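You operate a simulated robot arm through the tools that you are given. There is no shell and no other tool. Be economical: measure what you need, move in short steps, check, and stop when the job is done.

The job below is to be done with a simulated two-armed robot. You get a single attempt, and the scene is never put back.

TASK
Take the black weight from the top of the trims bench and put it on top of the carton of snaps. Take the blue band and leave it in the orange tray. Press the chalk button three times. Push the lower drawer of the small blue cabinet shut. Put the S cream label from the top of the window bench on top of the brown zip box and the M cream label on the near end of the belt. Do these in any order. Set down upright: black weight.

The check looks at the end state, three seconds after you hand in, the way a careful person would. Anything else that was tipped, shoved, dropped, spilled or broken makes it a failure.

THE ROBOT
Two 7-joint arms with two-finger parallel grippers on one trunk, on a base that drives. Base frame: it is fixed to the floor where the robot stands at the start and does not move with it; the origin is under the middle of the robot, x ahead of it, y to its left, z up; the surface under the hand at the start is at about z = 800. Units: mm, degrees, N and s.
The left shoulder is at the start at [50, 168, 1157], the right one opposite. With the tool pointing down near the work surface each hand reaches from about 100 to 660 mm from the robot's upright axis, wherever it stands, measured 20 degrees to its own side. Places, roughly: black weight (5x5x6 cm) [700, 100, 800]; blue band (16x4x2 cm) [800, 100, 800]; carton of snaps [500, 250, 750]; chalk button [1700, 400, 900]; cream label [750, 500, 750]; lower drawer of the small blue cabinet [1100, 800, 900]; near end of the belt [4000, -1700, 800]; orange tray (27x30x5 cm) [2500, -2500, 400]; zip box [750, 750, 750]. Payload 1.57 kg a hand.
Tool frame (each hand has its own): the origin (TCP) lies between the finger pads and is the grasp point; the fingertips stand 30 mm ahead of it; z points along the fingers, y is the line along which they close. Largest opening 80 mm; finger width 17, thickness 12; the body of the gripper, 40 by 82 mm, starts 80 mm behind the TCP.
Orientation is that of the tool frame in the base frame, as a unit quaternion [x, y, z, w]. With the fingers straight down and closing along the base's y, the tool's x points along the base's -x, its y along +y and its z along -z.

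THE INTERFACE
- The arms move only by the tool send_rows. It takes "left_increments", "right_increments" or both (then of equal length, played together; a hand with none holds still); each is a list of rows, each a list of 7 numbers: the shift along the tool's x, y, z in mm, then the turn, a rotation vector about the tool's x, y, z in degrees, then the gripper command, from -1 (shut) to 1 (fully open), values between in proportion. In form: [[tx, ty, tz, wx, wy, wz, claw], ...]. A call has 1 to 12 rows; each row shifts and turns the commanded pose from where the row before left it, along the tool's axes as they then stand. Each row takes 0.2 s and may step no farther than 50 mm and 8.6 degrees from the row before; otherwise, or with a gripper value out of range, the whole call is refused. A pose out of reach is approached as far as the arm can. The call stops where the force on the tool passes 40 N (or 10 N more than at its start, if that is more) or the arm is blocked; 0.2 s more then pass. Each finger travels about 45 mm/s and halts on what it meets, pressing with about 29 N; the grip force reading is that of the motor and also rises with nothing between the fingers. The clock runs only during rows and for 0.2 s after the last one: add rows that do not move to give the fingers time. It gives the time, the measured TCP pose, the force on the tool (base axes), the opening and the grip force at its end, in the units of the frame above (readings bear some noise), with the torque about the TCP (base axes, N m) and any sound that the robot's microphone picked up, and new pictures: "show" is both (left out), scene, wrist or none (wrist: the cameras of the hands that moved).
- Cameras (640 x 400 px; columns grow to the right, rows downward): "scene" is now at [119.1, 43.5, 1372.1]; the picture's right is [0.47, -0.89, 0.00], its down [-0.46, -0.24, -0.86] and it looks along [0.76, 0.40, -0.52] (base axes); focal length 270 px, centre (320, 200). "left" rides on the left gripper at [72, 7, -122] in its tool frame; the picture's right is [-0.09, 1.00, 0.00], its down [-0.84, -0.08, -0.54] and it looks along [-0.54, -0.05, 0.84] (tool axes); focal length 238 px, centre (320, 200). "right" rides on the right gripper at [72, -7, -122] in its tool frame; the picture's right is [0.09, 1.00, 0.00], its down [-0.84, 0.08, -0.54] and it looks along [-0.54, 0.05, 0.84] (tool axes); focal length 238 px, centre (320, 200). There is no depth. A picture from a camera that has moved, and an enlarged one, comes with that camera's place and axes in the base frame and with its lens.
- raise_lower(by): slides the trunk up (or, below 0, down) by that many mm; the arms and the scene camera ride with it, the base frame stays. It gives what a move gives, with no picture.
- roll_base(legs): drives the robot by 1 to 6 legs, each [ahead, left, turn to the left] in mm, mm and degrees, along the robot's own axes; the way and the turn of a leg run together, so that a leg with both is an arc; at most 1500 mm and 180 degrees a leg. The arms and the cameras ride along, it lands a little off, and it stops where it bumps. It gives what a move gives, and a new picture of the scene camera.
- head_to(pan, tilt): turns the head with the scene camera to pan (to the left, within 80 degrees either way) and tilt (down, from -29 to 69), counted from straight ahead of the robot. It gives what a move gives, and a new picture of the scene camera.
- close_up(camera, box): a new picture of the part [left, top, right, bottom] of that camera's present view, enlarged. It takes no simulated time.
- sign_off(): hands the job in; it is judged then, once.

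Work in short steps. Places have to be worked out from the pictures, the camera data and where the tool is seen: move nearer, look again, correct. Check each grasp and each placing, and mend what went wrong. You have 165 turns and 260 pictures in all, those below and enlarged ones among them. Open the grippers and draw the arms clear of the work before you hand the job in, unless the task says otherwise; then end with one line.

The tools are called after ">>>" as a command line: name --argument value ..., lists and objects as JSON in quotes. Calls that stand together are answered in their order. send_rows: Moves the arms, as the interface text tells. Its arguments: {"type":"object","properties":{"left_increments":{"type":"array","items":{"type":"array","items":{"type":"number"}}},"right_increments":{"type":"array","items":{"type":"array","items":{"type":"number"}}},"show":{"type":"string","enum":["both","scene","wrist","none"]}},"required":[]} The other tools are called the same way: raise_lower (by) slides the trunk up or down; roll_base (legs) drives the base; head_to (pan, tilt) turns the head that bears the scene camera; close_up (camera, box) takes an enlarged picture of a part of a camera's view; sign_off () hands the job in.

At the start:

```text
clock: 0.0
left_tcp_pos: [354.3, 464.5, 1107.1]
left_tcp_rot: [0.0, 1.0, 0.001, 0.001]
left_contact_force: [-0.1, 0.0, -0.4]
left_moment: [0.0, 0.0, -0.01]
left_opening: 79.9
left_grasp_force: 0.0
right_tcp_pos: [343.5, 47.6, 1197.7]
right_tcp_rot: [0.001, 1.0, 0.0, 0.0]
right_contact_force: [-0.7, 0.0, 0.1]
right_moment: [-0.01, -0.04, -0.02]
right_opening: 80.4
right_grasp_force: 0.0
trunk travel left (down, up): [-325.0, 118.0]
robot x, y, heading: [-0.9, -1.4, -0.2]
head pan, tilt: [27.7, 31.1]
```

scene: 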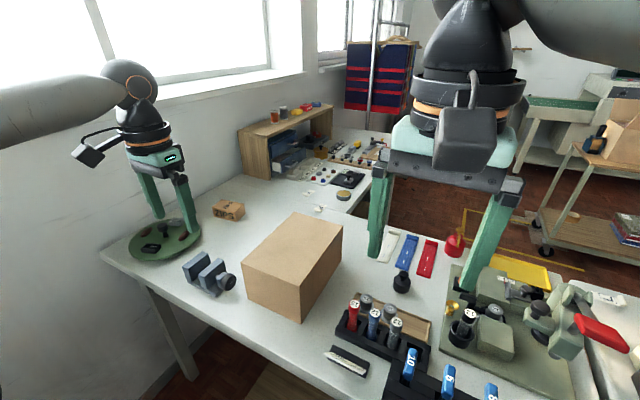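
right: 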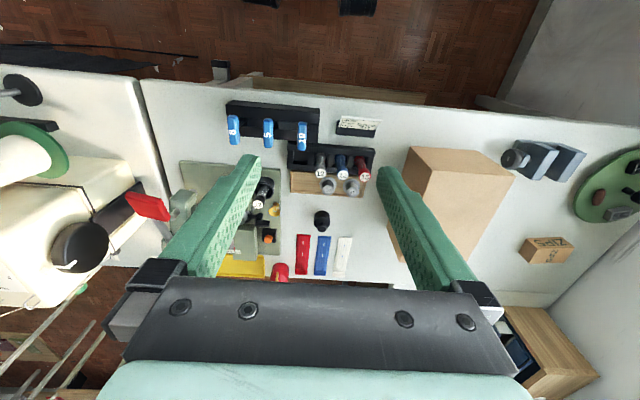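
left: 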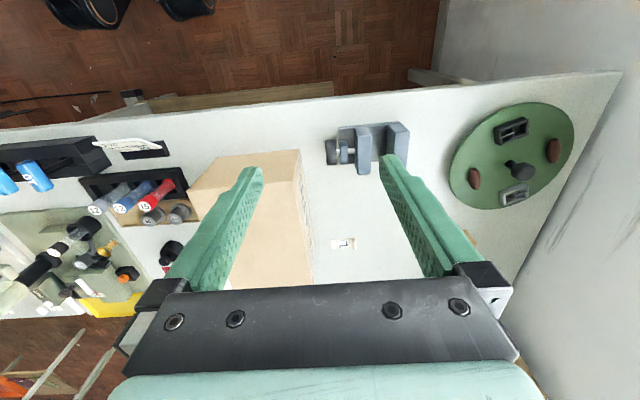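

The scene shows the bench with a carton, a black weight, bands and a round green stand. I'll enlarge the key areas to identify things.

>>> close_up --camera "scene" --box '[230, 80, 430, 210]'

>>> close_up --camera "scene" --box '[320, 220, 520, 345]'

>>> close_up --camera "scene" --box '[500, 60, 640, 300]'

>>> close_up --camera "left" --box '[180, 90, 600, 300]'

```text
3.08 times, centred on (330, 145) of scene
camera zoom: at [119.1, 43.5, 1372.1], right [0.47, -0.89, 0.0], down [-0.46, -0.24, -0.86], along [0.76, 0.4, -0.52], focal length 830 px, centre (289, 369)
```

zoom: 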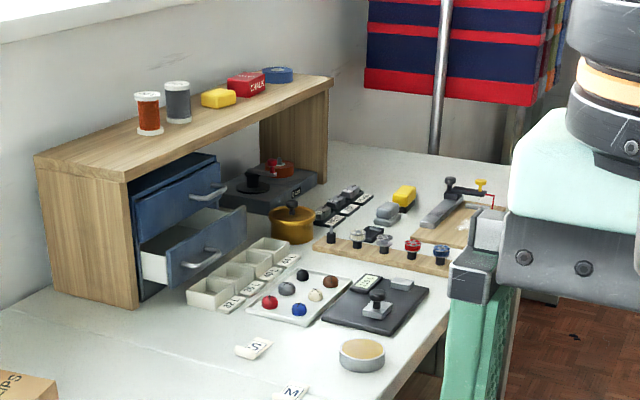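

```text
3.20 times, centred on (420, 282) of scene
camera zoom: at [119.1, 43.5, 1372.1], right [0.47, -0.89, 0.0], down [-0.46, -0.24, -0.86], along [0.76, 0.4, -0.52], focal length 864 px, centre (0, -64)
```

zoom: 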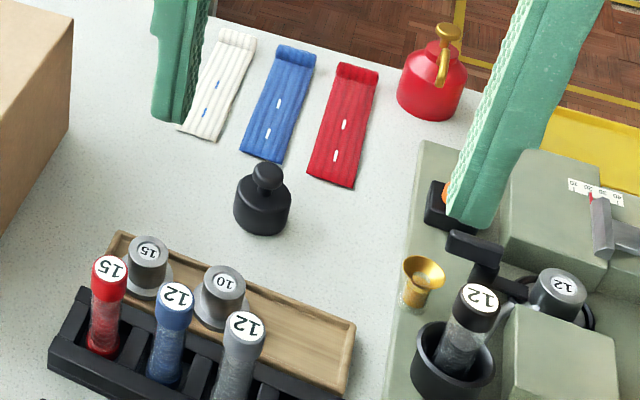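

```text
1.67 times, centred on (570, 180) of scene
camera zoom: at [119.1, 43.5, 1372.1], right [0.47, -0.89, 0.0], down [-0.46, -0.24, -0.86], along [0.76, 0.4, -0.52], focal length 450 px, centre (-97, 233)
```

zoom: 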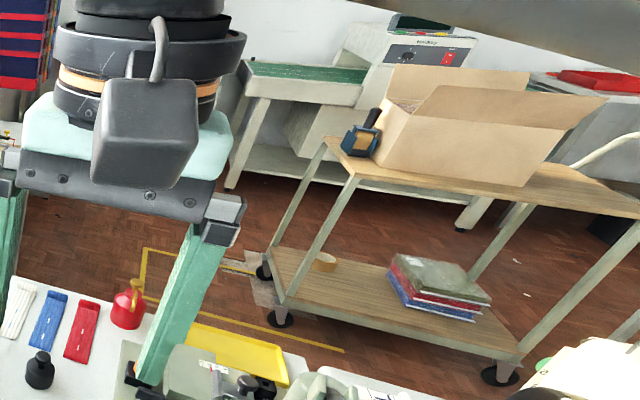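

```text
1.52 times, centred on (390, 195) of left
camera zoom: at [283.0, 471.5, 1227.3], right [0.09, 1.0, 0.0], down [0.84, -0.08, 0.54], along [0.54, -0.05, -0.84], focal length 363 px, centre (213, 208)
```

zoom: 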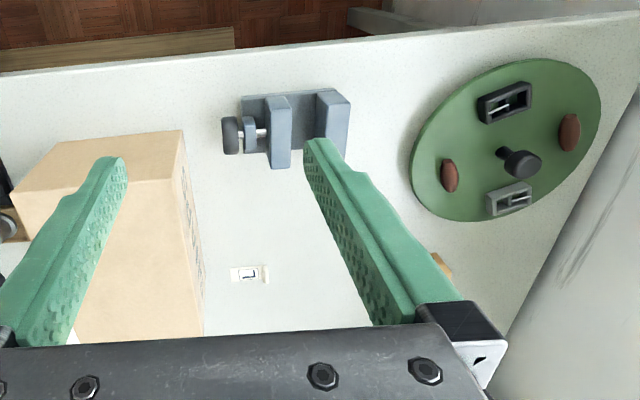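

I'll look around with the head for layout and routes.

>>> head_to --pan -30 --tilt 25

>>> head_to --pan -75 --tilt 30

>>> head_to --pan 75 --tilt 35

>>> head_to --pan 0 --tilt 20

```text
clock: 1.3
left_tcp_pos: [355.3, 465.6, 1106.0]
left_tcp_rot: [0.001, 1.0, 0.001, 0.0]
left_contact_force: [0.3, 0.3, 0.3]
left_moment: [0.02, -0.01, 0.0]
left_opening: 80.1
left_grasp_force: 0.0
right_tcp_pos: [344.9, 46.4, 1198.1]
right_tcp_rot: [0.0, 1.0, 0.001, 0.0]
right_contact_force: [0.2, 0.0, -0.4]
right_moment: [0.0, -0.03, -0.01]
right_opening: 80.1
right_grasp_force: 0.0
trunk travel left (down, up): [-325.0, 118.0]
robot x, y, heading: [-1.6, 4.1, 0.1]
head pan, tilt: [-30.0, 25.0]
camera scene: at [119.3, -44.4, 1381.8], right [-0.5, -0.87, 0.0], down [-0.37, 0.21, -0.91], along [0.79, -0.45, -0.42], focal length 270 px, centre (320, 200)
```

scene: 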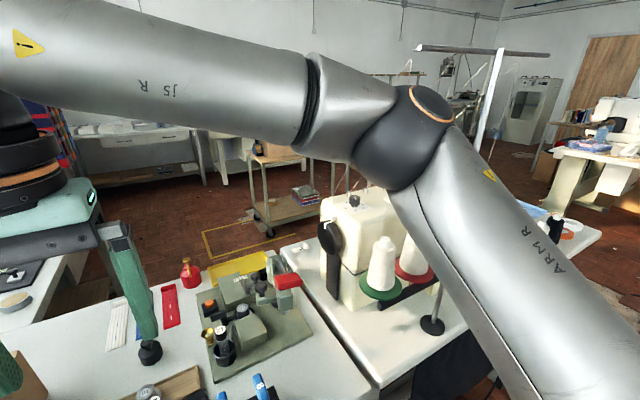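

```text
clock: 2.4
left_tcp_pos: [355.1, 465.0, 1106.3]
left_tcp_rot: [-0.001, 1.0, -0.001, 0.0]
left_contact_force: [-0.1, -0.7, 0.4]
left_moment: [-0.05, 0.01, -0.02]
left_opening: 79.9
left_grasp_force: 0.1
right_tcp_pos: [345.6, 46.5, 1196.5]
right_tcp_rot: [0.001, 1.0, 0.001, -0.001]
right_contact_force: [-0.2, 0.9, 1.0]
right_moment: [-0.01, 0.01, 0.0]
right_opening: 79.8
right_grasp_force: 0.1
trunk travel left (down, up): [-325.0, 118.0]
robot x, y, heading: [1.3, 1.6, -0.0]
head pan, tilt: [-75.0, 30.0]
camera scene: at [63.0, -85.7, 1373.9], right [-0.97, -0.26, 0.0], down [-0.13, 0.48, -0.87], along [0.22, -0.84, -0.5], focal length 270 px, centre (320, 200)
```

scene: 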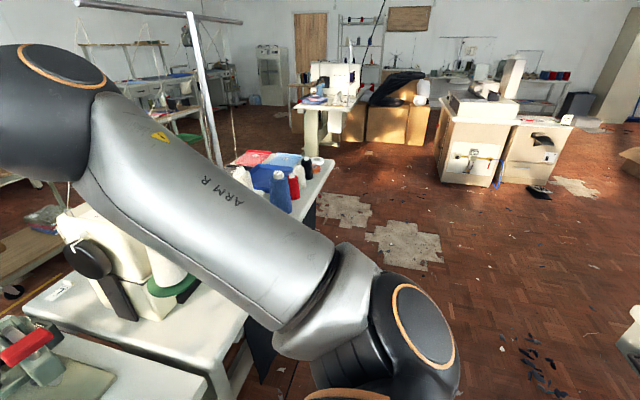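

```text
clock: 4.7
left_tcp_pos: [354.7, 465.4, 1107.2]
left_tcp_rot: [0.0, 1.0, 0.0, -0.001]
left_contact_force: [0.1, 0.3, 0.0]
left_moment: [0.02, -0.02, -0.01]
left_opening: 80.0
left_grasp_force: 0.1
right_tcp_pos: [345.0, 46.4, 1197.6]
right_tcp_rot: [0.001, 1.0, 0.001, 0.001]
right_contact_force: [-0.5, 0.8, -0.1]
right_moment: [-0.04, 0.01, 0.0]
right_opening: 79.9
right_grasp_force: 0.0
trunk travel left (down, up): [-325.0, 118.0]
robot x, y, heading: [1.0, 2.5, -0.1]
head pan, tilt: [75.0, 35.0]
camera scene: at [62.3, 86.7, 1366.1], right [0.97, -0.26, 0.0], down [-0.15, -0.55, -0.82], along [0.21, 0.79, -0.57], focal length 270 px, centre (320, 200)
```

scene: 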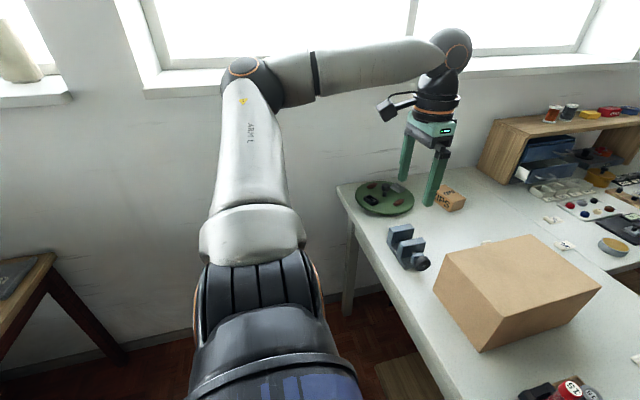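

```text
clock: 6.2
left_tcp_pos: [354.1, 465.6, 1106.3]
left_tcp_rot: [0.0, 1.0, 0.0, 0.001]
left_contact_force: [-0.3, -0.9, -0.2]
left_moment: [-0.01, 0.01, 0.03]
left_opening: 79.9
left_grasp_force: 0.1
right_tcp_pos: [344.3, 47.6, 1196.6]
right_tcp_rot: [0.001, 1.0, 0.001, 0.0]
right_contact_force: [0.1, 0.3, -0.3]
right_moment: [-0.01, 0.0, 0.0]
right_opening: 80.0
right_grasp_force: 0.0
trunk travel left (down, up): [-325.0, 118.0]
robot x, y, heading: [1.3, 0.1, -0.0]
head pan, tilt: [0.0, 20.0]
camera scene: at [132.6, 1.6, 1389.9], right [0.0, -1.0, 0.0], down [-0.34, 0.0, -0.94], along [0.94, 0.0, -0.34], focal length 270 px, centre (320, 200)
```

scene: 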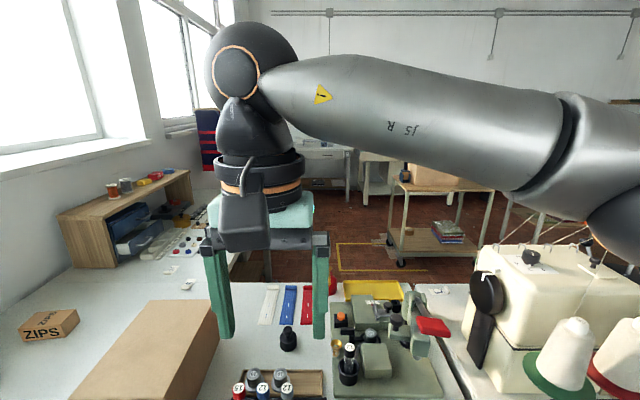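

I'll look steeply down to see the bench edge relative to the robot base, and the carton.

>>> head_to --pan 0 --tilt 65

>>> head_to --pan 35 --tilt 45

```text
clock: 7.3
left_tcp_pos: [355.4, 464.6, 1106.6]
left_tcp_rot: [0.0, 1.0, 0.0, 0.0]
left_contact_force: [0.7, 0.4, 0.1]
left_moment: [0.0, -0.04, -0.01]
left_opening: 80.1
left_grasp_force: 0.0
right_tcp_pos: [344.7, 47.4, 1197.4]
right_tcp_rot: [0.0, 1.0, 0.0, 0.0]
right_contact_force: [-0.4, 0.6, -0.7]
right_moment: [0.0, 0.0, -0.01]
right_opening: 80.2
right_grasp_force: 0.1
trunk travel left (down, up): [-325.0, 118.0]
robot x, y, heading: [-2.5, 1.3, 0.1]
head pan, tilt: [0.0, 65.0]
camera scene: at [100.2, 1.6, 1326.3], right [0.0, -1.0, 0.0], down [-0.91, 0.0, -0.42], along [0.42, 0.0, -0.91], focal length 270 px, centre (320, 200)
```

scene: 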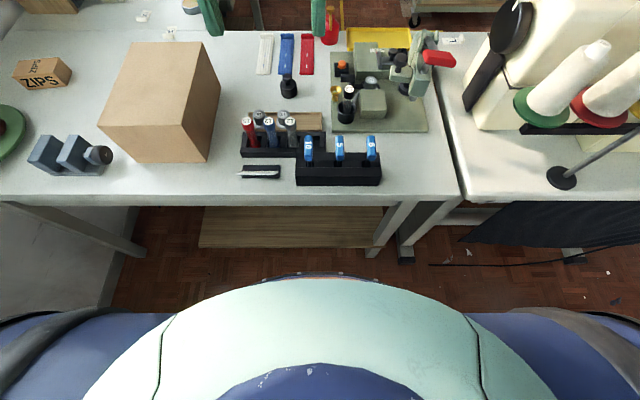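

```text
clock: 8.3
left_tcp_pos: [355.6, 464.1, 1106.4]
left_tcp_rot: [0.0, 1.0, 0.0, 0.0]
left_contact_force: [0.7, 0.2, 0.8]
left_moment: [-0.01, 0.0, -0.02]
left_opening: 80.1
left_grasp_force: 0.0
right_tcp_pos: [344.0, 47.5, 1196.7]
right_tcp_rot: [0.001, 1.0, 0.0, 0.0]
right_contact_force: [0.1, 1.4, 0.3]
right_moment: [0.01, 0.0, 0.02]
right_opening: 79.9
right_grasp_force: 0.2
trunk travel left (down, up): [-325.0, 118.0]
robot x, y, heading: [-0.4, 0.7, -0.1]
head pan, tilt: [35.0, 45.0]
camera scene: at [106.1, 48.2, 1351.2], right [0.57, -0.82, 0.0], down [-0.58, -0.41, -0.71], along [0.58, 0.4, -0.71], focal length 270 px, centre (320, 200)
```

scene: 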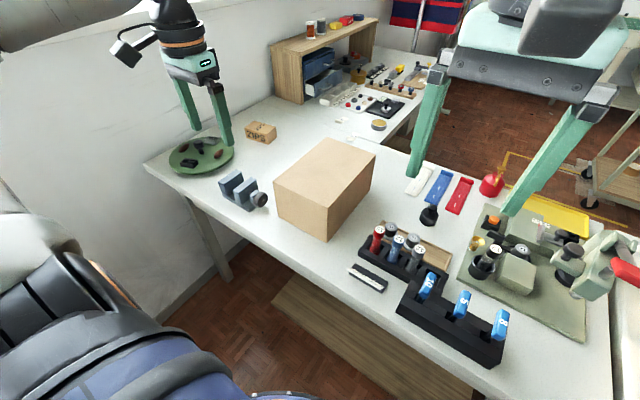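

Bench near edge is about x=335; the base has room. I'll drive ahead 70 mm so the weight is in reach.

>>> roll_base --legs '[[70, 0, 0]]'

```text
clock: 9.4
left_tcp_pos: [427.3, 465.5, 1106.2]
left_tcp_rot: [0.0, 1.0, 0.0, 0.0]
left_contact_force: [0.8, -0.2, 0.5]
left_moment: [-0.04, 0.04, -0.02]
left_opening: 80.3
left_grasp_force: 0.0
right_tcp_pos: [415.2, 47.7, 1196.7]
right_tcp_rot: [0.0, 1.0, 0.0, 0.0]
right_contact_force: [-0.7, -0.6, -0.1]
right_moment: [-0.03, 0.02, 0.01]
right_opening: 80.1
right_grasp_force: 0.1
trunk travel left (down, up): [-325.0, 118.0]
robot x, y, heading: [66.5, 0.2, -0.0]
head pan, tilt: [35.0, 45.0]
camera scene: at [177.7, 48.2, 1351.2], right [0.57, -0.82, 0.0], down [-0.58, -0.41, -0.71], along [0.58, 0.41, -0.71], focal length 270 px, centre (320, 200)
```

scene: 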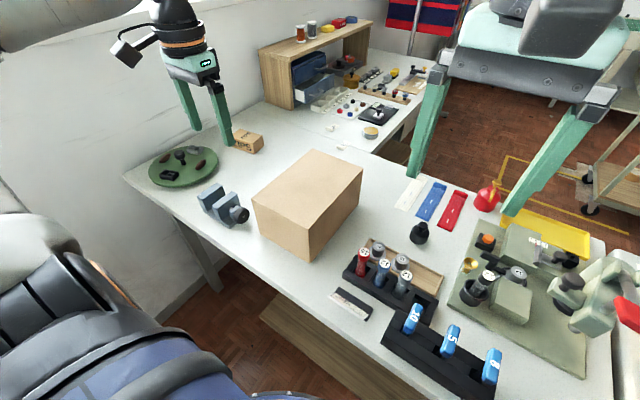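

The weight is around (670, 83). The left arm reaches it better, so I'll retreat the right hand and carry the left hand over at height.

>>> send_rows --left_increments '[[-21, -38, 0, 0, 0, 0, 1], [-21, -38, 0, 0, 0, 0, 1], [-21, -38, 0, 0, 0, 0, 1], [-21, -38, 0, 0, 0, 0, 1], [-21, -38, 0, 0, 0, 0, 1], [-21, -38, 0, 0, 0, 0, 1], [-21, -38, 0, 0, 0, 0, 1], [-21, -38, 0, 0, 0, 0, 1], [-21, -38, 0, 0, 0, 0, 1], [-21, -38, 0, 0, 0, 0, 1]]' --right_increments '[[20, -40, 0, 0, 0, 0, 1], [20, -40, 0, 0, 0, 0, 1], [20, -40, 0, 0, 0, 0, 1], [20, -40, 0, 0, 0, 0, 1], [20, -40, 0, 0, 0, 0, 1], [20, -40, 0, 0, 0, 0, 1], [0, 0, 0, 0, 0, 0, 1], [0, 0, 0, 0, 0, 0, 1], [0, 0, 0, 0, 0, 0, 1], [0, 0, 0, 0, 0, 0, 1]]'

```text
clock: 11.6
left_tcp_pos: [555.7, 174.9, 1090.1]
left_tcp_rot: [0.0, 1.0, -0.001, 0.002]
left_contact_force: [0.5, 0.0, 0.4]
left_moment: [-0.01, 0.03, 0.0]
left_opening: 80.1
left_grasp_force: 0.1
left hand out of reach, approached as far as the arm can: row 8, 9, 10
right_tcp_pos: [294.8, -192.9, 1196.6]
right_tcp_rot: [0.001, 1.0, 0.001, 0.001]
right_contact_force: [-0.8, -0.3, 0.3]
right_moment: [0.0, 0.01, -0.01]
right_opening: 80.1
right_grasp_force: 0.1
trunk travel left (down, up): [-325.0, 118.0]
robot x, y, heading: [72.7, -0.9, 0.0]
head pan, tilt: [35.0, 45.0]
camera scene: at [176.5, 48.0, 1351.3], right [0.57, -0.82, 0.0], down [-0.58, -0.41, -0.71], along [0.58, 0.41, -0.71], focal length 270 px, centre (320, 200)
camera right: at [223.2, -198.9, 1318.6], right [-0.09, 1.0, 0.0], down [0.84, 0.08, 0.54], along [0.54, 0.05, -0.84], focal length 238 px, centre (320, 200)
camera left: at [482.9, 181.6, 1212.0], right [0.09, 1.0, 0.0], down [0.84, -0.08, 0.54], along [0.54, -0.05, -0.84], focal length 238 px, centre (320, 200)
```

scene: 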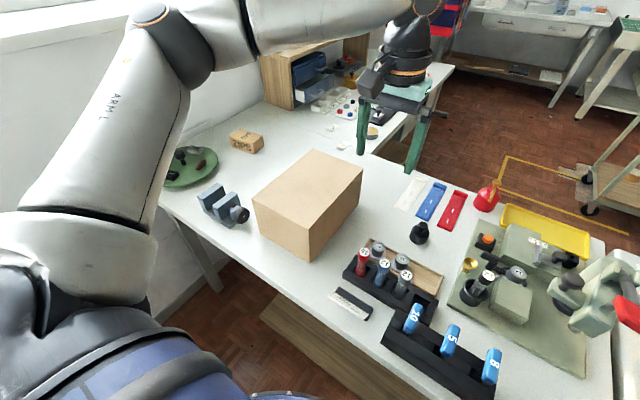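
right: 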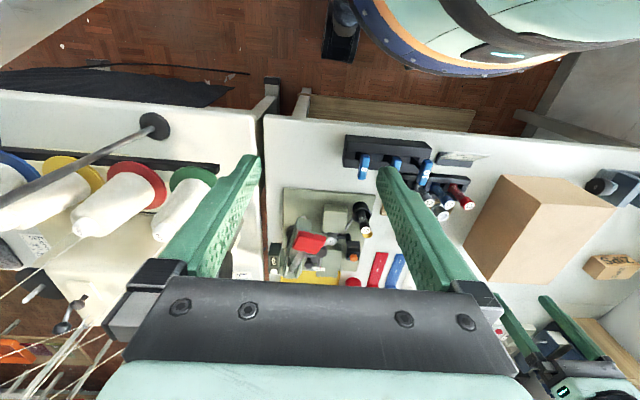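
left: 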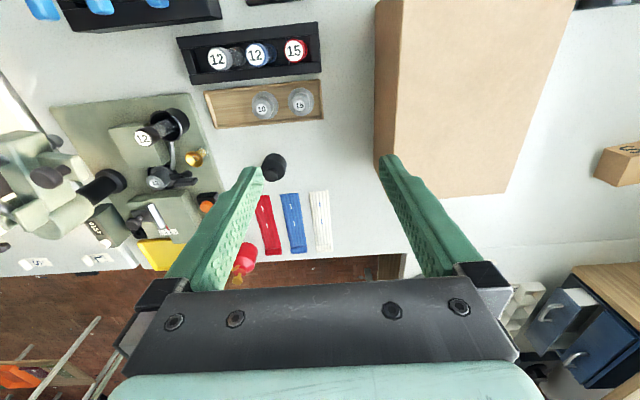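

Triangulating gives the weight at about (655, 81, table ≈785); carton top ≈950. I'll descend a bit to see where the left hand goes.

>>> send_rows --left_increments '[[0, 0, 40, 0, 0, 0, 1], [0, 0, 40, 0, 0, 0, 1], [0, 0, 40, 0, 0, 0, 1]]' --show "none"

```text
clock: 12.4
left_tcp_pos: [550.8, 178.3, 973.4]
left_tcp_rot: [0.0, 1.0, -0.002, 0.002]
left_contact_force: [0.6, -0.5, 0.2]
left_moment: [0.01, -0.03, 0.01]
left_opening: 80.2
left_grasp_force: 0.1
left hand out of reach, approached as far as the arm can: row 3
right_tcp_pos: [293.9, -193.3, 1196.5]
right_tcp_rot: [0.001, 1.0, 0.002, 0.0]
right_contact_force: [0.2, -0.8, 0.1]
right_moment: [0.0, -0.01, 0.01]
right_opening: 80.0
right_grasp_force: 0.1
trunk travel left (down, up): [-325.0, 118.0]
robot x, y, heading: [68.4, 0.0, 0.0]
head pan, tilt: [35.0, 45.0]
```

I'll head towards the weight while descending and watch reach.

>>> send_rows --left_increments '[[-15, -25, 10, 0, 0, 0, 1], [-15, -25, 10, 0, 0, 0, 1], [-15, -25, 10, 0, 0, 0, 1], [-15, -22, 10, 0, 0, 0, 1]]' --show "scene"

```text
clock: 13.4
left_tcp_pos: [536.4, 167.6, 964.4]
left_tcp_rot: [0.0, 1.0, -0.001, 0.001]
left_contact_force: [0.6, -0.5, 0.4]
left_moment: [-0.01, -0.03, 0.01]
left_opening: 80.2
left_grasp_force: 0.1
left hand out of reach, approached as far as the arm can: row 1, 2, 3, 4
right_tcp_pos: [295.0, -193.0, 1196.6]
right_tcp_rot: [0.001, 1.0, 0.001, 0.001]
right_contact_force: [0.2, 0.0, -0.9]
right_moment: [0.04, 0.01, 0.0]
right_opening: 80.0
right_grasp_force: 0.0
trunk travel left (down, up): [-325.0, 118.0]
robot x, y, heading: [70.4, -0.2, 0.0]
head pan, tilt: [35.0, 45.0]
camera scene: at [176.7, 48.2, 1351.3], right [0.57, -0.82, 0.0], down [-0.58, -0.41, -0.71], along [0.58, 0.41, -0.71], focal length 270 px, centre (320, 200)
```

scene: 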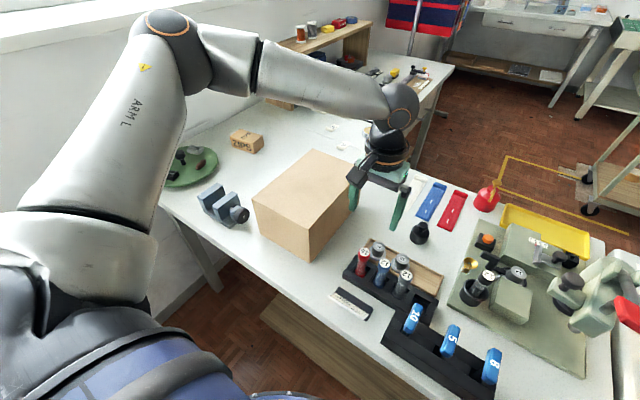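

The left arm runs into limits near the centre line. Turning the base 14° right puts the weight at its favoured 20° side (the right arm swings back, away from the thread stand).

>>> roll_base --legs '[[0, 0, -14]]'

```text
clock: 14.6
left_tcp_pos: [564.0, 52.8, 963.9]
left_tcp_rot: [0.119, 0.993, 0.0, 0.002]
left_contact_force: [-0.7, -0.4, -0.2]
left_moment: [0.03, -0.01, -0.03]
left_opening: 80.0
left_grasp_force: 0.0
right_tcp_pos: [242.0, -240.4, 1197.3]
right_tcp_rot: [0.12, 0.993, 0.0, 0.001]
right_contact_force: [0.0, -0.5, -0.4]
right_moment: [0.02, 0.01, 0.0]
right_opening: 79.9
right_grasp_force: 0.1
trunk travel left (down, up): [-325.0, 118.0]
robot x, y, heading: [66.0, -3.1, -13.7]
head pan, tilt: [35.0, 45.0]
camera scene: at [184.7, 21.1, 1351.3], right [0.36, -0.93, 0.0], down [-0.66, -0.26, -0.71], along [0.66, 0.26, -0.71], focal length 270 px, centre (320, 200)
```

scene: 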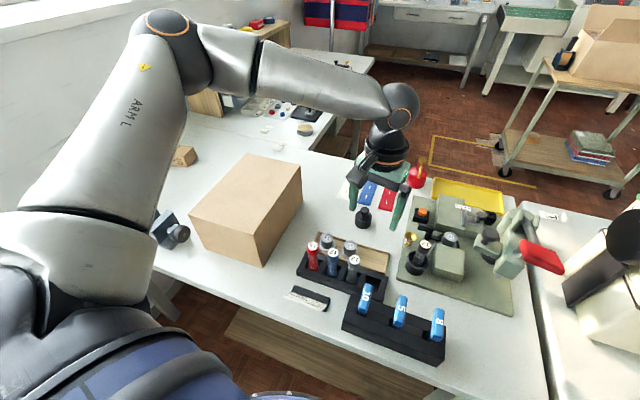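

Now I move over the weight at a safe height to look with the wrist camera.

>>> send_rows --left_increments '[[-16, 10, 4, 0, 0, 0, 1], [-16, 10, 4, 0, 0, 0, 1], [-16, 10, 4, 0, 0, 0, 1], [-16, 10, 14, 0, 0, 0, 1], [-16, 10, 14, 0, 0, 0, 1], [0, 0, 10, 0, 0, 0, 1]]'

```text
clock: 16.0
left_tcp_pos: [626.7, 112.4, 928.1]
left_tcp_rot: [0.121, 0.993, -0.002, 0.001]
left_contact_force: [-0.2, -0.4, -0.1]
left_moment: [0.01, 0.0, 0.02]
left_opening: 80.0
left_grasp_force: 0.1
left hand out of reach, approached as far as the arm can: row 1, 2, 3, 4, 5, 6
right_tcp_pos: [241.8, -241.0, 1197.8]
right_tcp_rot: [0.121, 0.993, 0.001, 0.001]
right_contact_force: [0.2, 0.5, 0.0]
right_moment: [0.01, 0.02, 0.02]
right_opening: 79.9
right_grasp_force: 0.0
trunk travel left (down, up): [-325.0, 118.0]
robot x, y, heading: [70.7, -1.9, -13.6]
head pan, tilt: [35.0, 45.0]
camera scene: at [184.8, 21.4, 1351.3], right [0.36, -0.93, 0.0], down [-0.66, -0.26, -0.71], along [0.66, 0.26, -0.71], focal length 270 px, centre (320, 200)
camera left: at [559.0, 135.7, 1048.2], right [0.33, 0.94, 0.0], down [0.79, -0.27, 0.54], along [0.51, -0.18, -0.84], focal length 238 px, centre (320, 200)
```

scene: 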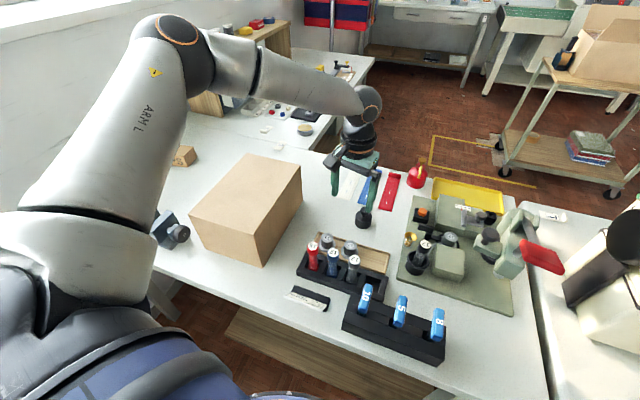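
left: 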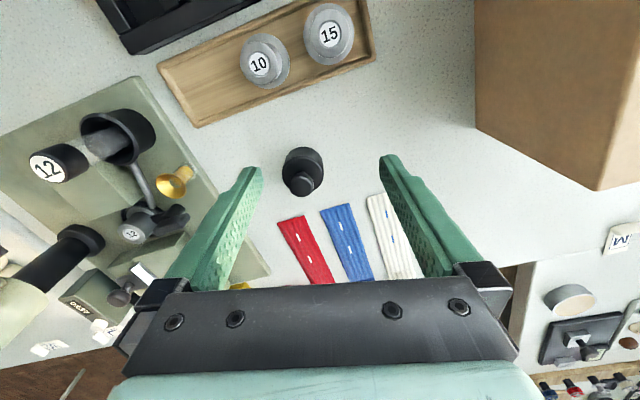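

Weight refined to (659, 79). I'll raise the trunk (longer reach low down), then continue.

>>> raise_lower --by 80

>>> send_rows --left_increments '[[-6, -5, 20, 0, 0, 0, 1], [-6, -5, 20, 0, 0, 0, 1], [-6, -5, 20, 0, 0, 0, 1], [-6, -5, 20, 0, 0, 0, 1], [-6, -5, 20, 0, 0, 0, 1]]' --show "wrist"

```text
clock: 17.2
left_tcp_pos: [627.9, 112.0, 1008.3]
left_tcp_rot: [0.12, 0.993, -0.001, 0.002]
left_contact_force: [0.5, 0.0, 0.0]
left_moment: [-0.05, 0.0, -0.01]
left_opening: 79.9
left_grasp_force: 0.1
right_tcp_pos: [242.5, -240.6, 1277.1]
right_tcp_rot: [0.122, 0.993, 0.001, 0.0]
right_contact_force: [0.3, -0.1, -0.2]
right_moment: [0.0, 0.01, 0.01]
right_opening: 79.7
right_grasp_force: 0.2
trunk travel left (down, up): [-405.0, 38.0]
robot x, y, heading: [68.9, -3.8, -14.0]
head pan, tilt: [35.0, 45.0]
```

```text
clock: 18.4
left_tcp_pos: [602.0, 131.0, 949.3]
left_tcp_rot: [0.121, 0.993, -0.002, 0.002]
left_contact_force: [-0.4, -0.6, -0.6]
left_moment: [-0.01, 0.02, -0.03]
left_opening: 79.9
left_grasp_force: 0.0
left hand out of reach, approached as far as the arm can: row 1, 2, 3, 4, 5
right_tcp_pos: [243.0, -241.4, 1277.6]
right_tcp_rot: [0.122, 0.993, 0.001, 0.002]
right_contact_force: [0.2, 0.7, -0.5]
right_moment: [-0.02, 0.02, 0.06]
right_opening: 79.9
right_grasp_force: 0.1
trunk travel left (down, up): [-405.0, 38.0]
robot x, y, heading: [69.8, -0.4, -13.7]
head pan, tilt: [35.0, 45.0]
camera left: at [533.7, 155.5, 1069.8], right [0.33, 0.94, 0.0], down [0.79, -0.27, 0.55], along [0.51, -0.18, -0.84], focal length 238 px, centre (320, 200)
```

left: 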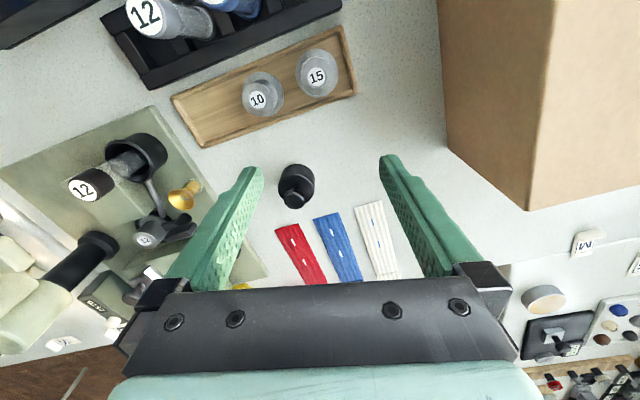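

Reach improves with the hand higher relative to the shoulder, so I should lower the trunk instead. First lift the hand, then lower.

>>> send_rows --left_increments '[[0, 0, -45, 0, 0, 0, 1], [0, 0, -45, 0, 0, 0, 1], [0, 0, -45, 0, 0, 0, 1], [0, 0, -45, 0, 0, 0, 1], [0, 0, -45, 0, 0, 0, 1]]' --show "none"

>>> raise_lower --by -260

```text
clock: 19.6
left_tcp_pos: [602.4, 132.4, 1176.1]
left_tcp_rot: [0.12, 0.993, -0.001, 0.001]
left_contact_force: [-0.1, -0.7, -0.2]
left_moment: [-0.03, -0.02, 0.02]
left_opening: 80.1
left_grasp_force: 0.0
right_tcp_pos: [241.8, -239.8, 1277.3]
right_tcp_rot: [0.121, 0.993, 0.001, 0.0]
right_contact_force: [-0.5, -0.2, -1.0]
right_moment: [0.0, 0.01, 0.01]
right_opening: 80.0
right_grasp_force: 0.0
trunk travel left (down, up): [-405.0, 38.0]
robot x, y, heading: [72.5, -1.0, -13.8]
head pan, tilt: [35.0, 45.0]
```

```text
clock: 22.2
left_tcp_pos: [602.3, 133.1, 914.1]
left_tcp_rot: [0.12, 0.993, -0.001, 0.001]
left_contact_force: [-0.2, -0.3, 0.2]
left_moment: [-0.01, 0.02, 0.02]
left_opening: 80.2
left_grasp_force: 0.0
right_tcp_pos: [241.7, -240.5, 1016.0]
right_tcp_rot: [0.121, 0.993, 0.001, 0.001]
right_contact_force: [-0.1, 0.1, -0.2]
right_moment: [-0.01, 0.01, -0.03]
right_opening: 80.2
right_grasp_force: 0.2
trunk travel left (down, up): [-145.0, 298.0]
robot x, y, heading: [71.4, 0.5, -13.9]
head pan, tilt: [35.0, 45.0]
```

Now shift over the weight.

>>> send_rows --left_increments '[[-17, -10, 3, 0, 0, 0, 1], [-17, -10, 3, 0, 0, 0, 1], [-17, -10, 3, 0, 0, 0, 1], [-17, -9, 3, 0, 0, 0, 1]]'

```text
clock: 23.2
left_tcp_pos: [640.3, 97.3, 901.1]
left_tcp_rot: [0.12, 0.993, -0.001, 0.002]
left_contact_force: [0.6, -0.3, -0.2]
left_moment: [0.0, 0.02, -0.03]
left_opening: 80.0
left_grasp_force: 0.0
left hand out of reach, approached as far as the arm can: row 3, 4
right_tcp_pos: [242.7, -241.1, 1017.3]
right_tcp_rot: [0.121, 0.993, 0.001, 0.0]
right_contact_force: [0.3, -0.5, -0.4]
right_moment: [0.03, 0.06, 0.0]
right_opening: 80.1
right_grasp_force: 0.0
trunk travel left (down, up): [-145.0, 298.0]
robot x, y, heading: [72.5, -1.7, -14.1]
head pan, tilt: [35.0, 45.0]
camera scene: at [184.9, 21.4, 1171.2], right [0.36, -0.93, 0.0], down [-0.66, -0.26, -0.71], along [0.66, 0.26, -0.71], focal length 270 px, centre (320, 200)
camera left: at [572.1, 120.2, 1022.8], right [0.33, 0.95, 0.0], down [0.79, -0.27, 0.54], along [0.51, -0.18, -0.84], focal length 238 px, centre (320, 200)
```

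scene: 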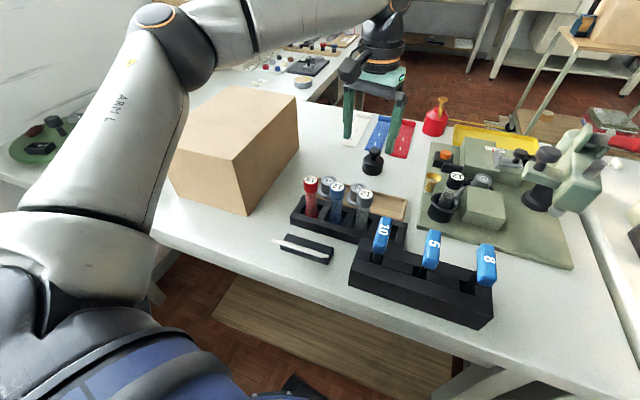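
left: 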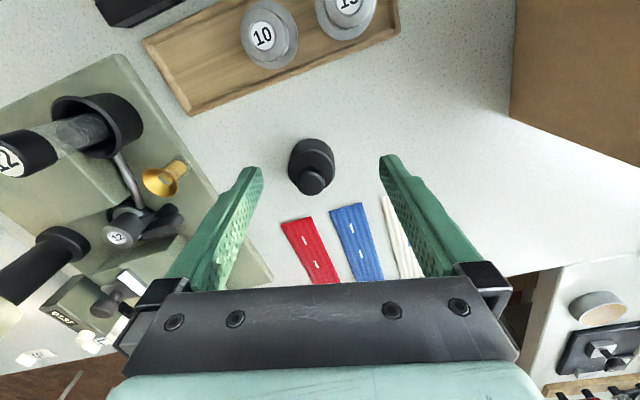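

Still ~25 mm short. I'll drive 40 mm ahead (base and torso still clear of the bench edge), with the hand at safe height.

>>> roll_base --legs '[[40, 0, 0]]'

```text
clock: 24.1
left_tcp_pos: [679.4, 86.1, 901.6]
left_tcp_rot: [0.12, 0.993, -0.002, 0.001]
left_contact_force: [0.5, 0.0, -0.4]
left_moment: [0.04, 0.01, -0.03]
left_opening: 80.0
left_grasp_force: 0.1
right_tcp_pos: [281.5, -250.1, 1016.9]
right_tcp_rot: [0.12, 0.993, 0.001, 0.0]
right_contact_force: [0.8, 0.0, -0.2]
right_moment: [0.04, 0.0, 0.02]
right_opening: 80.1
right_grasp_force: 0.2
trunk travel left (down, up): [-145.0, 298.0]
robot x, y, heading: [109.1, -11.0, -13.7]
head pan, tilt: [35.0, 45.0]
camera scene: at [223.8, 11.8, 1171.2], right [0.36, -0.93, 0.0], down [-0.66, -0.26, -0.71], along [0.66, 0.26, -0.71], focal length 270 px, centre (320, 200)
```

scene: 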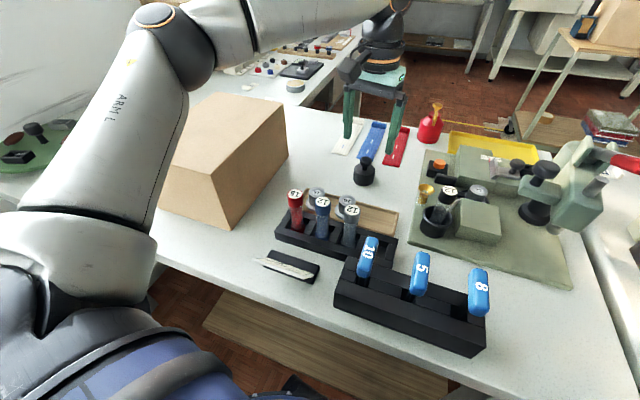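

Correct to centre over the weight at about (657, 79) and drop slightly.

>>> send_rows --left_increments '[[10, -6, 0, 0, 0, 0, 1], [10, -6, 10, 0, 0, 0, 1]]' --show "wrist"

```text
clock: 24.7
left_tcp_pos: [656.6, 81.5, 891.8]
left_tcp_rot: [0.12, 0.993, -0.003, 0.001]
left_contact_force: [0.0, -0.2, 0.6]
left_moment: [0.01, 0.0, 0.03]
left_opening: 80.2
left_grasp_force: 0.1
right_tcp_pos: [281.7, -251.1, 1018.4]
right_tcp_rot: [0.121, 0.993, 0.001, 0.001]
right_contact_force: [-0.1, 0.6, -0.5]
right_moment: [0.0, 0.04, 0.02]
right_opening: 80.0
right_grasp_force: 0.3
trunk travel left (down, up): [-145.0, 298.0]
robot x, y, heading: [110.7, -6.4, -13.8]
head pan, tilt: [35.0, 45.0]
camera left: at [588.0, 104.4, 1013.2], right [0.33, 0.95, 0.0], down [0.79, -0.27, 0.55], along [0.51, -0.18, -0.84], focal length 238 px, centre (320, 200)
```

left: 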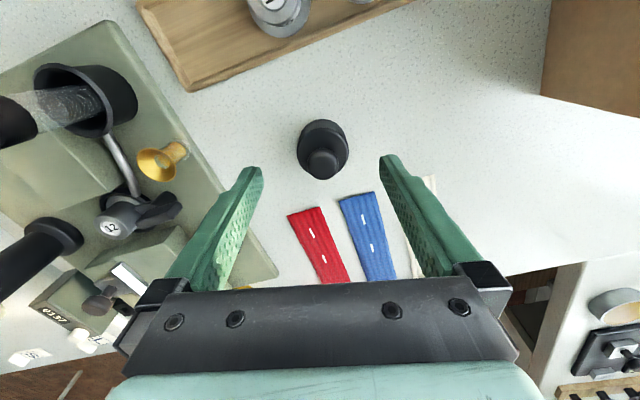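

Centred. Descend around the weight.

>>> send_rows --left_increments '[[0, 0, 20, 0, 0, 0, 1], [0, 0, 20, 0, 0, 0, 1], [0, 0, 15, 0, 0, 0, 1], [0, 0, 8, 0, 0, 0, 1]]'

```text
clock: 25.7
left_tcp_pos: [657.3, 80.0, 829.8]
left_tcp_rot: [0.12, 0.993, -0.001, 0.002]
left_contact_force: [0.3, -0.2, 3.5]
left_moment: [0.15, 0.0, 0.03]
left_opening: 79.9
left_grasp_force: 0.0
right_tcp_pos: [280.0, -249.8, 1017.0]
right_tcp_rot: [0.121, 0.993, 0.0, 0.001]
right_contact_force: [-1.1, -0.4, 0.4]
right_moment: [-0.02, 0.01, 0.0]
right_opening: 79.8
right_grasp_force: 0.1
trunk travel left (down, up): [-145.0, 298.0]
robot x, y, heading: [111.8, -11.3, -13.8]
head pan, tilt: [35.0, 45.0]
camera scene: at [223.3, 11.9, 1171.4], right [0.36, -0.93, 0.0], down [-0.66, -0.26, -0.71], along [0.66, 0.26, -0.71], focal length 270 px, centre (320, 200)
camera left: at [588.4, 103.4, 951.0], right [0.33, 0.95, 0.0], down [0.79, -0.27, 0.55], along [0.52, -0.18, -0.84], focal length 238 px, centre (320, 200)
```

scene: 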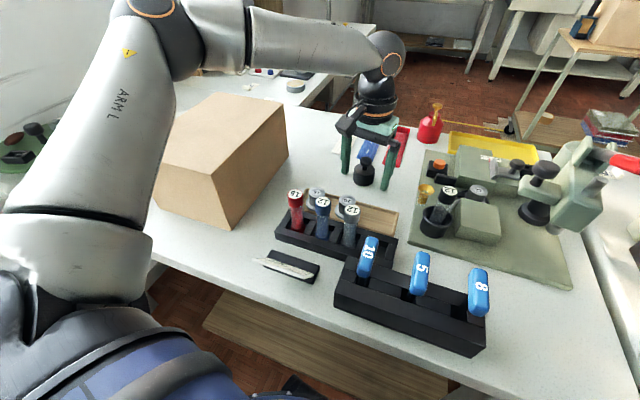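
left: 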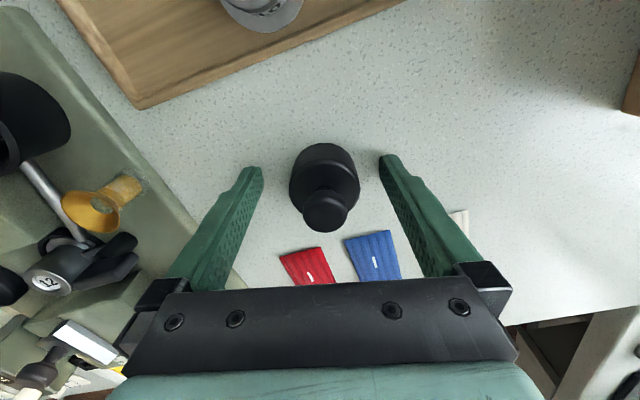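

Contact 3.5 N at tips z≈800, so the table top is ~800. Lift 4 mm and close.

>>> send_rows --left_increments '[[0, 0, -5, 0, 0, 0, 1], [0, 0, 0, 0, 0, 0, -1], [0, 0, 0, 0, 0, 0, -1], [0, 0, 0, 0, 0, 0, -1], [0, 0, 0, 0, 0, 0, -1]]' --show "wrist"

```text
clock: 26.9
left_tcp_pos: [657.2, 80.9, 834.8]
left_tcp_rot: [0.121, 0.993, -0.002, 0.002]
left_contact_force: [0.1, 1.7, 0.1]
left_moment: [0.11, -0.03, 0.03]
left_opening: 43.2
left_grasp_force: 28.6
right_tcp_pos: [281.3, -249.0, 1017.8]
right_tcp_rot: [0.121, 0.993, 0.001, 0.0]
right_contact_force: [0.9, -0.8, 0.0]
right_moment: [0.0, -0.02, 0.02]
right_opening: 80.1
right_grasp_force: 0.0
trunk travel left (down, up): [-145.0, 298.0]
robot x, y, heading: [110.2, -14.2, -13.8]
head pan, tilt: [35.0, 45.0]
camera left: at [588.5, 103.4, 955.6], right [0.33, 0.94, 0.0], down [0.79, -0.27, 0.55], along [0.52, -0.18, -0.84], focal length 238 px, centre (320, 200)
```

left: 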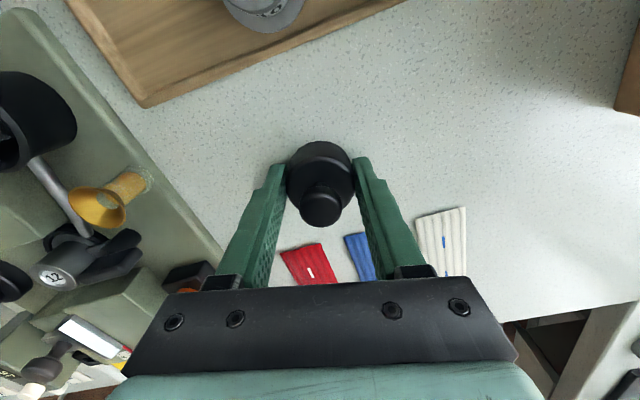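

Gripped at 43 mm. Lift straight up.

>>> send_rows --left_increments '[[0, 0, -30, 0, 0, 0, -1], [0, 0, -45, 0, 0, 0, -1], [0, 0, -45, 0, 0, 0, -1], [0, 0, -45, 0, 0, 0, -1], [0, 0, -45, 0, 0, 0, -1]]'

```text
clock: 28.1
left_tcp_pos: [639.9, 120.0, 1044.0]
left_tcp_rot: [0.12, 0.993, -0.002, 0.001]
left_contact_force: [1.0, 0.1, -3.2]
left_moment: [0.03, 0.02, -0.03]
left_opening: 42.6
left_grasp_force: 28.9
left hand out of reach, approached as far as the arm can: row 4, 5
right_tcp_pos: [281.8, -250.4, 1018.1]
right_tcp_rot: [0.121, 0.993, 0.001, 0.001]
right_contact_force: [-0.1, -1.1, -0.2]
right_moment: [0.02, 0.04, 0.01]
right_opening: 80.0
right_grasp_force: 0.0
trunk travel left (down, up): [-145.0, 298.0]
robot x, y, heading: [110.3, -11.0, -13.7]
head pan, tilt: [35.0, 45.0]
camera scene: at [223.8, 11.8, 1171.2], right [0.36, -0.93, 0.0], down [-0.66, -0.26, -0.71], along [0.66, 0.26, -0.71], focal length 270 px, centre (320, 200)
camera left: at [571.6, 143.9, 1164.2], right [0.33, 0.94, 0.0], down [0.79, -0.27, 0.55], along [0.51, -0.18, -0.84], focal length 238 px, centre (320, 200)
```

scene: 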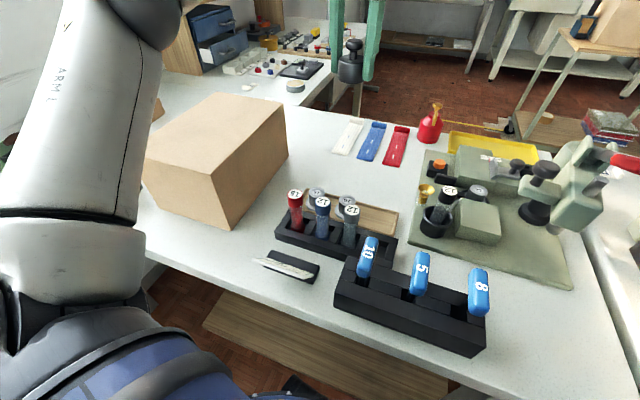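
left: 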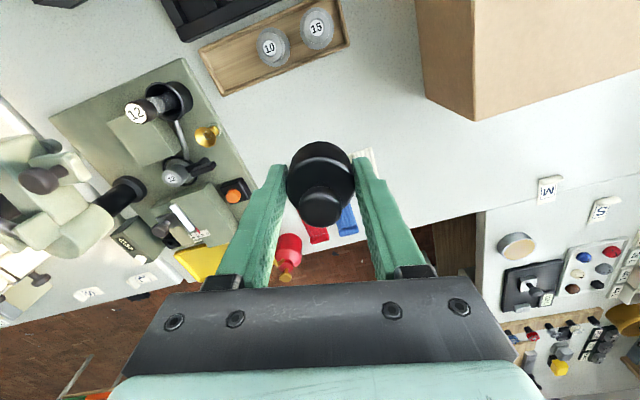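

Carton top is about z 940–950, spanning x≈440–670, y≈263–400. Carry the weight to (560, 325) at this height.

>>> send_rows --left_increments '[[21, 30, 0, 0, 0, 0, -1], [21, 30, 0, 0, 0, 0, -1], [21, 30, 0, 0, 0, 0, -1], [21, 30, 0, 0, 0, 0, -1], [21, 30, 0, 0, 0, 0, -1], [21, 30, 0, 0, 0, 0, -1]]'

```text
clock: 29.5
left_tcp_pos: [559.4, 323.7, 1039.7]
left_tcp_rot: [0.121, 0.993, -0.002, 0.002]
left_contact_force: [0.0, 0.1, -3.5]
left_moment: [0.01, 0.01, 0.02]
left_opening: 42.8
left_grasp_force: 29.3
right_tcp_pos: [281.1, -250.7, 1016.1]
right_tcp_rot: [0.121, 0.993, 0.001, 0.0]
right_contact_force: [-0.4, 0.3, -0.3]
right_moment: [0.01, -0.03, -0.01]
right_opening: 79.9
right_grasp_force: 0.1
trunk travel left (down, up): [-145.0, 298.0]
robot x, y, heading: [111.0, -10.6, -14.1]
head pan, tilt: [35.0, 45.0]
camera scene: at [223.8, 12.2, 1171.2], right [0.36, -0.93, 0.0], down [-0.66, -0.26, -0.71], along [0.66, 0.26, -0.71], focal length 270 px, centre (320, 200)
camera left: at [492.2, 348.2, 1161.3], right [0.33, 0.94, 0.0], down [0.79, -0.27, 0.55], along [0.51, -0.18, -0.84], focal length 238 px, centre (320, 200)
```

scene: 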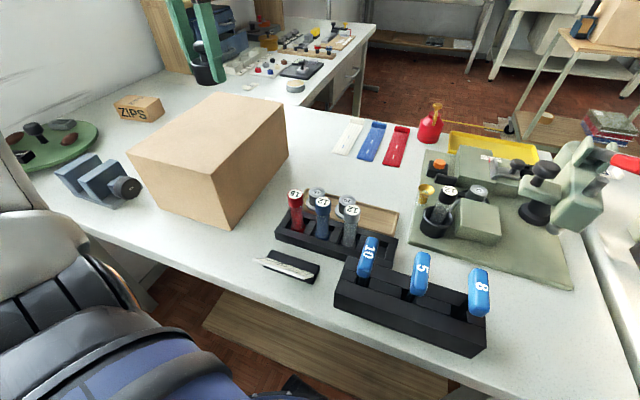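
left: 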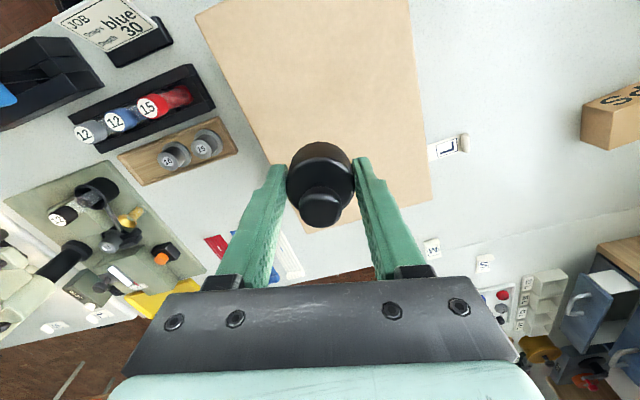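

Over the carton top with good margins; shift slightly inward and lower towards it.

>>> send_rows --left_increments '[[10, 0, 15, 0, 0, 0, -1], [10, 0, 15, 0, 0, 0, -1], [0, 0, 10, 0, 0, 0, -1], [0, 0, 6, 0, 0, 0, -1], [0, 0, 5, 0, 0, 0, -1]]'

```text
clock: 30.7
left_tcp_pos: [541.0, 329.9, 990.4]
left_tcp_rot: [0.12, 0.993, -0.002, 0.001]
left_contact_force: [0.2, -0.2, -3.8]
left_moment: [0.0, 0.02, -0.04]
left_opening: 42.6
left_grasp_force: 29.1
right_tcp_pos: [281.7, -250.1, 1017.9]
right_tcp_rot: [0.122, 0.993, 0.001, 0.0]
right_contact_force: [0.4, 0.7, 0.5]
right_moment: [0.0, -0.03, 0.0]
right_opening: 79.8
right_grasp_force: 0.1
trunk travel left (down, up): [-145.0, 298.0]
robot x, y, heading: [109.0, -10.5, -13.8]
head pan, tilt: [35.0, 45.0]
camera scene: at [223.8, 12.0, 1171.2], right [0.36, -0.93, 0.0], down [-0.66, -0.26, -0.71], along [0.66, 0.26, -0.71], focal length 270 px, centre (320, 200)
camera left: at [473.1, 353.2, 1110.9], right [0.33, 0.94, 0.0], down [0.79, -0.27, 0.55], along [0.51, -0.18, -0.84], focal length 238 px, centre (320, 200)
```

scene: 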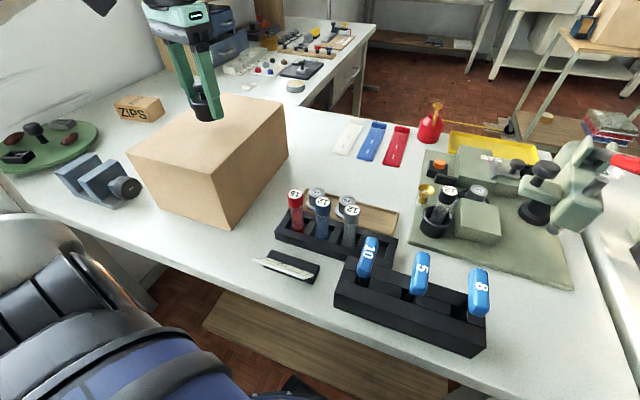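
left: 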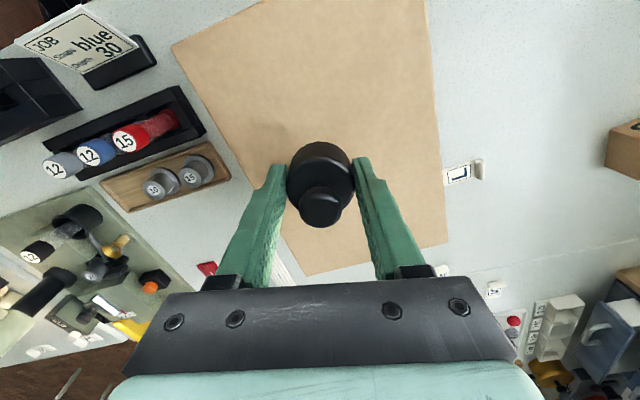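

Close; lower in 3 mm steps until the force shows contact.

>>> send_rows --left_increments '[[0, 0, 4, 0, 0, 0, -1], [0, 0, 3, 0, 0, 0, -1], [0, 0, 3, 0, 0, 0, -1]]' --show "none"

>>> send_rows --left_increments '[[0, 0, 3, 0, 0, 0, -1], [0, 0, 2, 0, 0, 0, -1]]' --show "wrist"

```text
clock: 31.5
left_tcp_pos: [541.3, 329.5, 980.3]
left_tcp_rot: [0.121, 0.993, -0.002, 0.002]
left_contact_force: [-0.2, 0.1, -3.0]
left_moment: [-0.01, 0.01, -0.03]
left_opening: 42.9
left_grasp_force: 28.9
right_tcp_pos: [281.5, -250.6, 1016.6]
right_tcp_rot: [0.121, 0.993, 0.001, -0.001]
right_contact_force: [-0.4, 0.4, -0.4]
right_moment: [0.01, 0.01, 0.03]
right_opening: 79.8
right_grasp_force: 0.1
trunk travel left (down, up): [-145.0, 298.0]
robot x, y, heading: [107.6, -9.0, -13.9]
head pan, tilt: [35.0, 45.0]
```

```text
clock: 32.1
left_tcp_pos: [541.4, 329.3, 975.4]
left_tcp_rot: [0.12, 0.993, -0.002, 0.002]
left_contact_force: [-0.2, -0.6, -3.8]
left_moment: [0.0, 0.03, 0.0]
left_opening: 42.9
left_grasp_force: 29.1
right_tcp_pos: [280.8, -250.2, 1017.0]
right_tcp_rot: [0.121, 0.993, 0.001, 0.0]
right_contact_force: [0.9, 0.0, 0.2]
right_moment: [0.04, 0.04, 0.01]
right_opening: 80.2
right_grasp_force: 0.0
trunk travel left (down, up): [-145.0, 298.0]
robot x, y, heading: [111.4, -9.7, -14.0]
head pan, tilt: [35.0, 45.0]
camera left: at [473.0, 352.8, 1096.1], right [0.33, 0.94, 0.0], down [0.79, -0.27, 0.55], along [0.51, -0.18, -0.84], focal length 238 px, centre (320, 200)
```

left: 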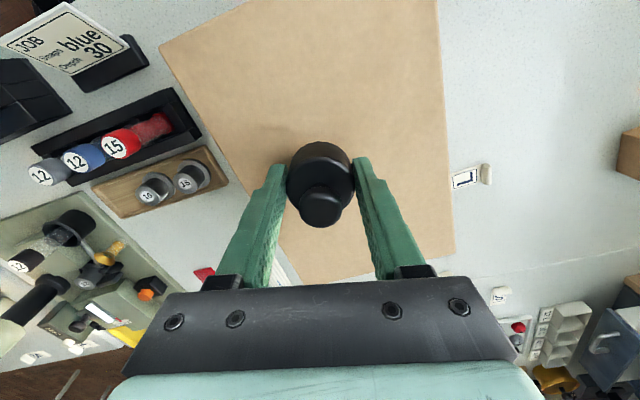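

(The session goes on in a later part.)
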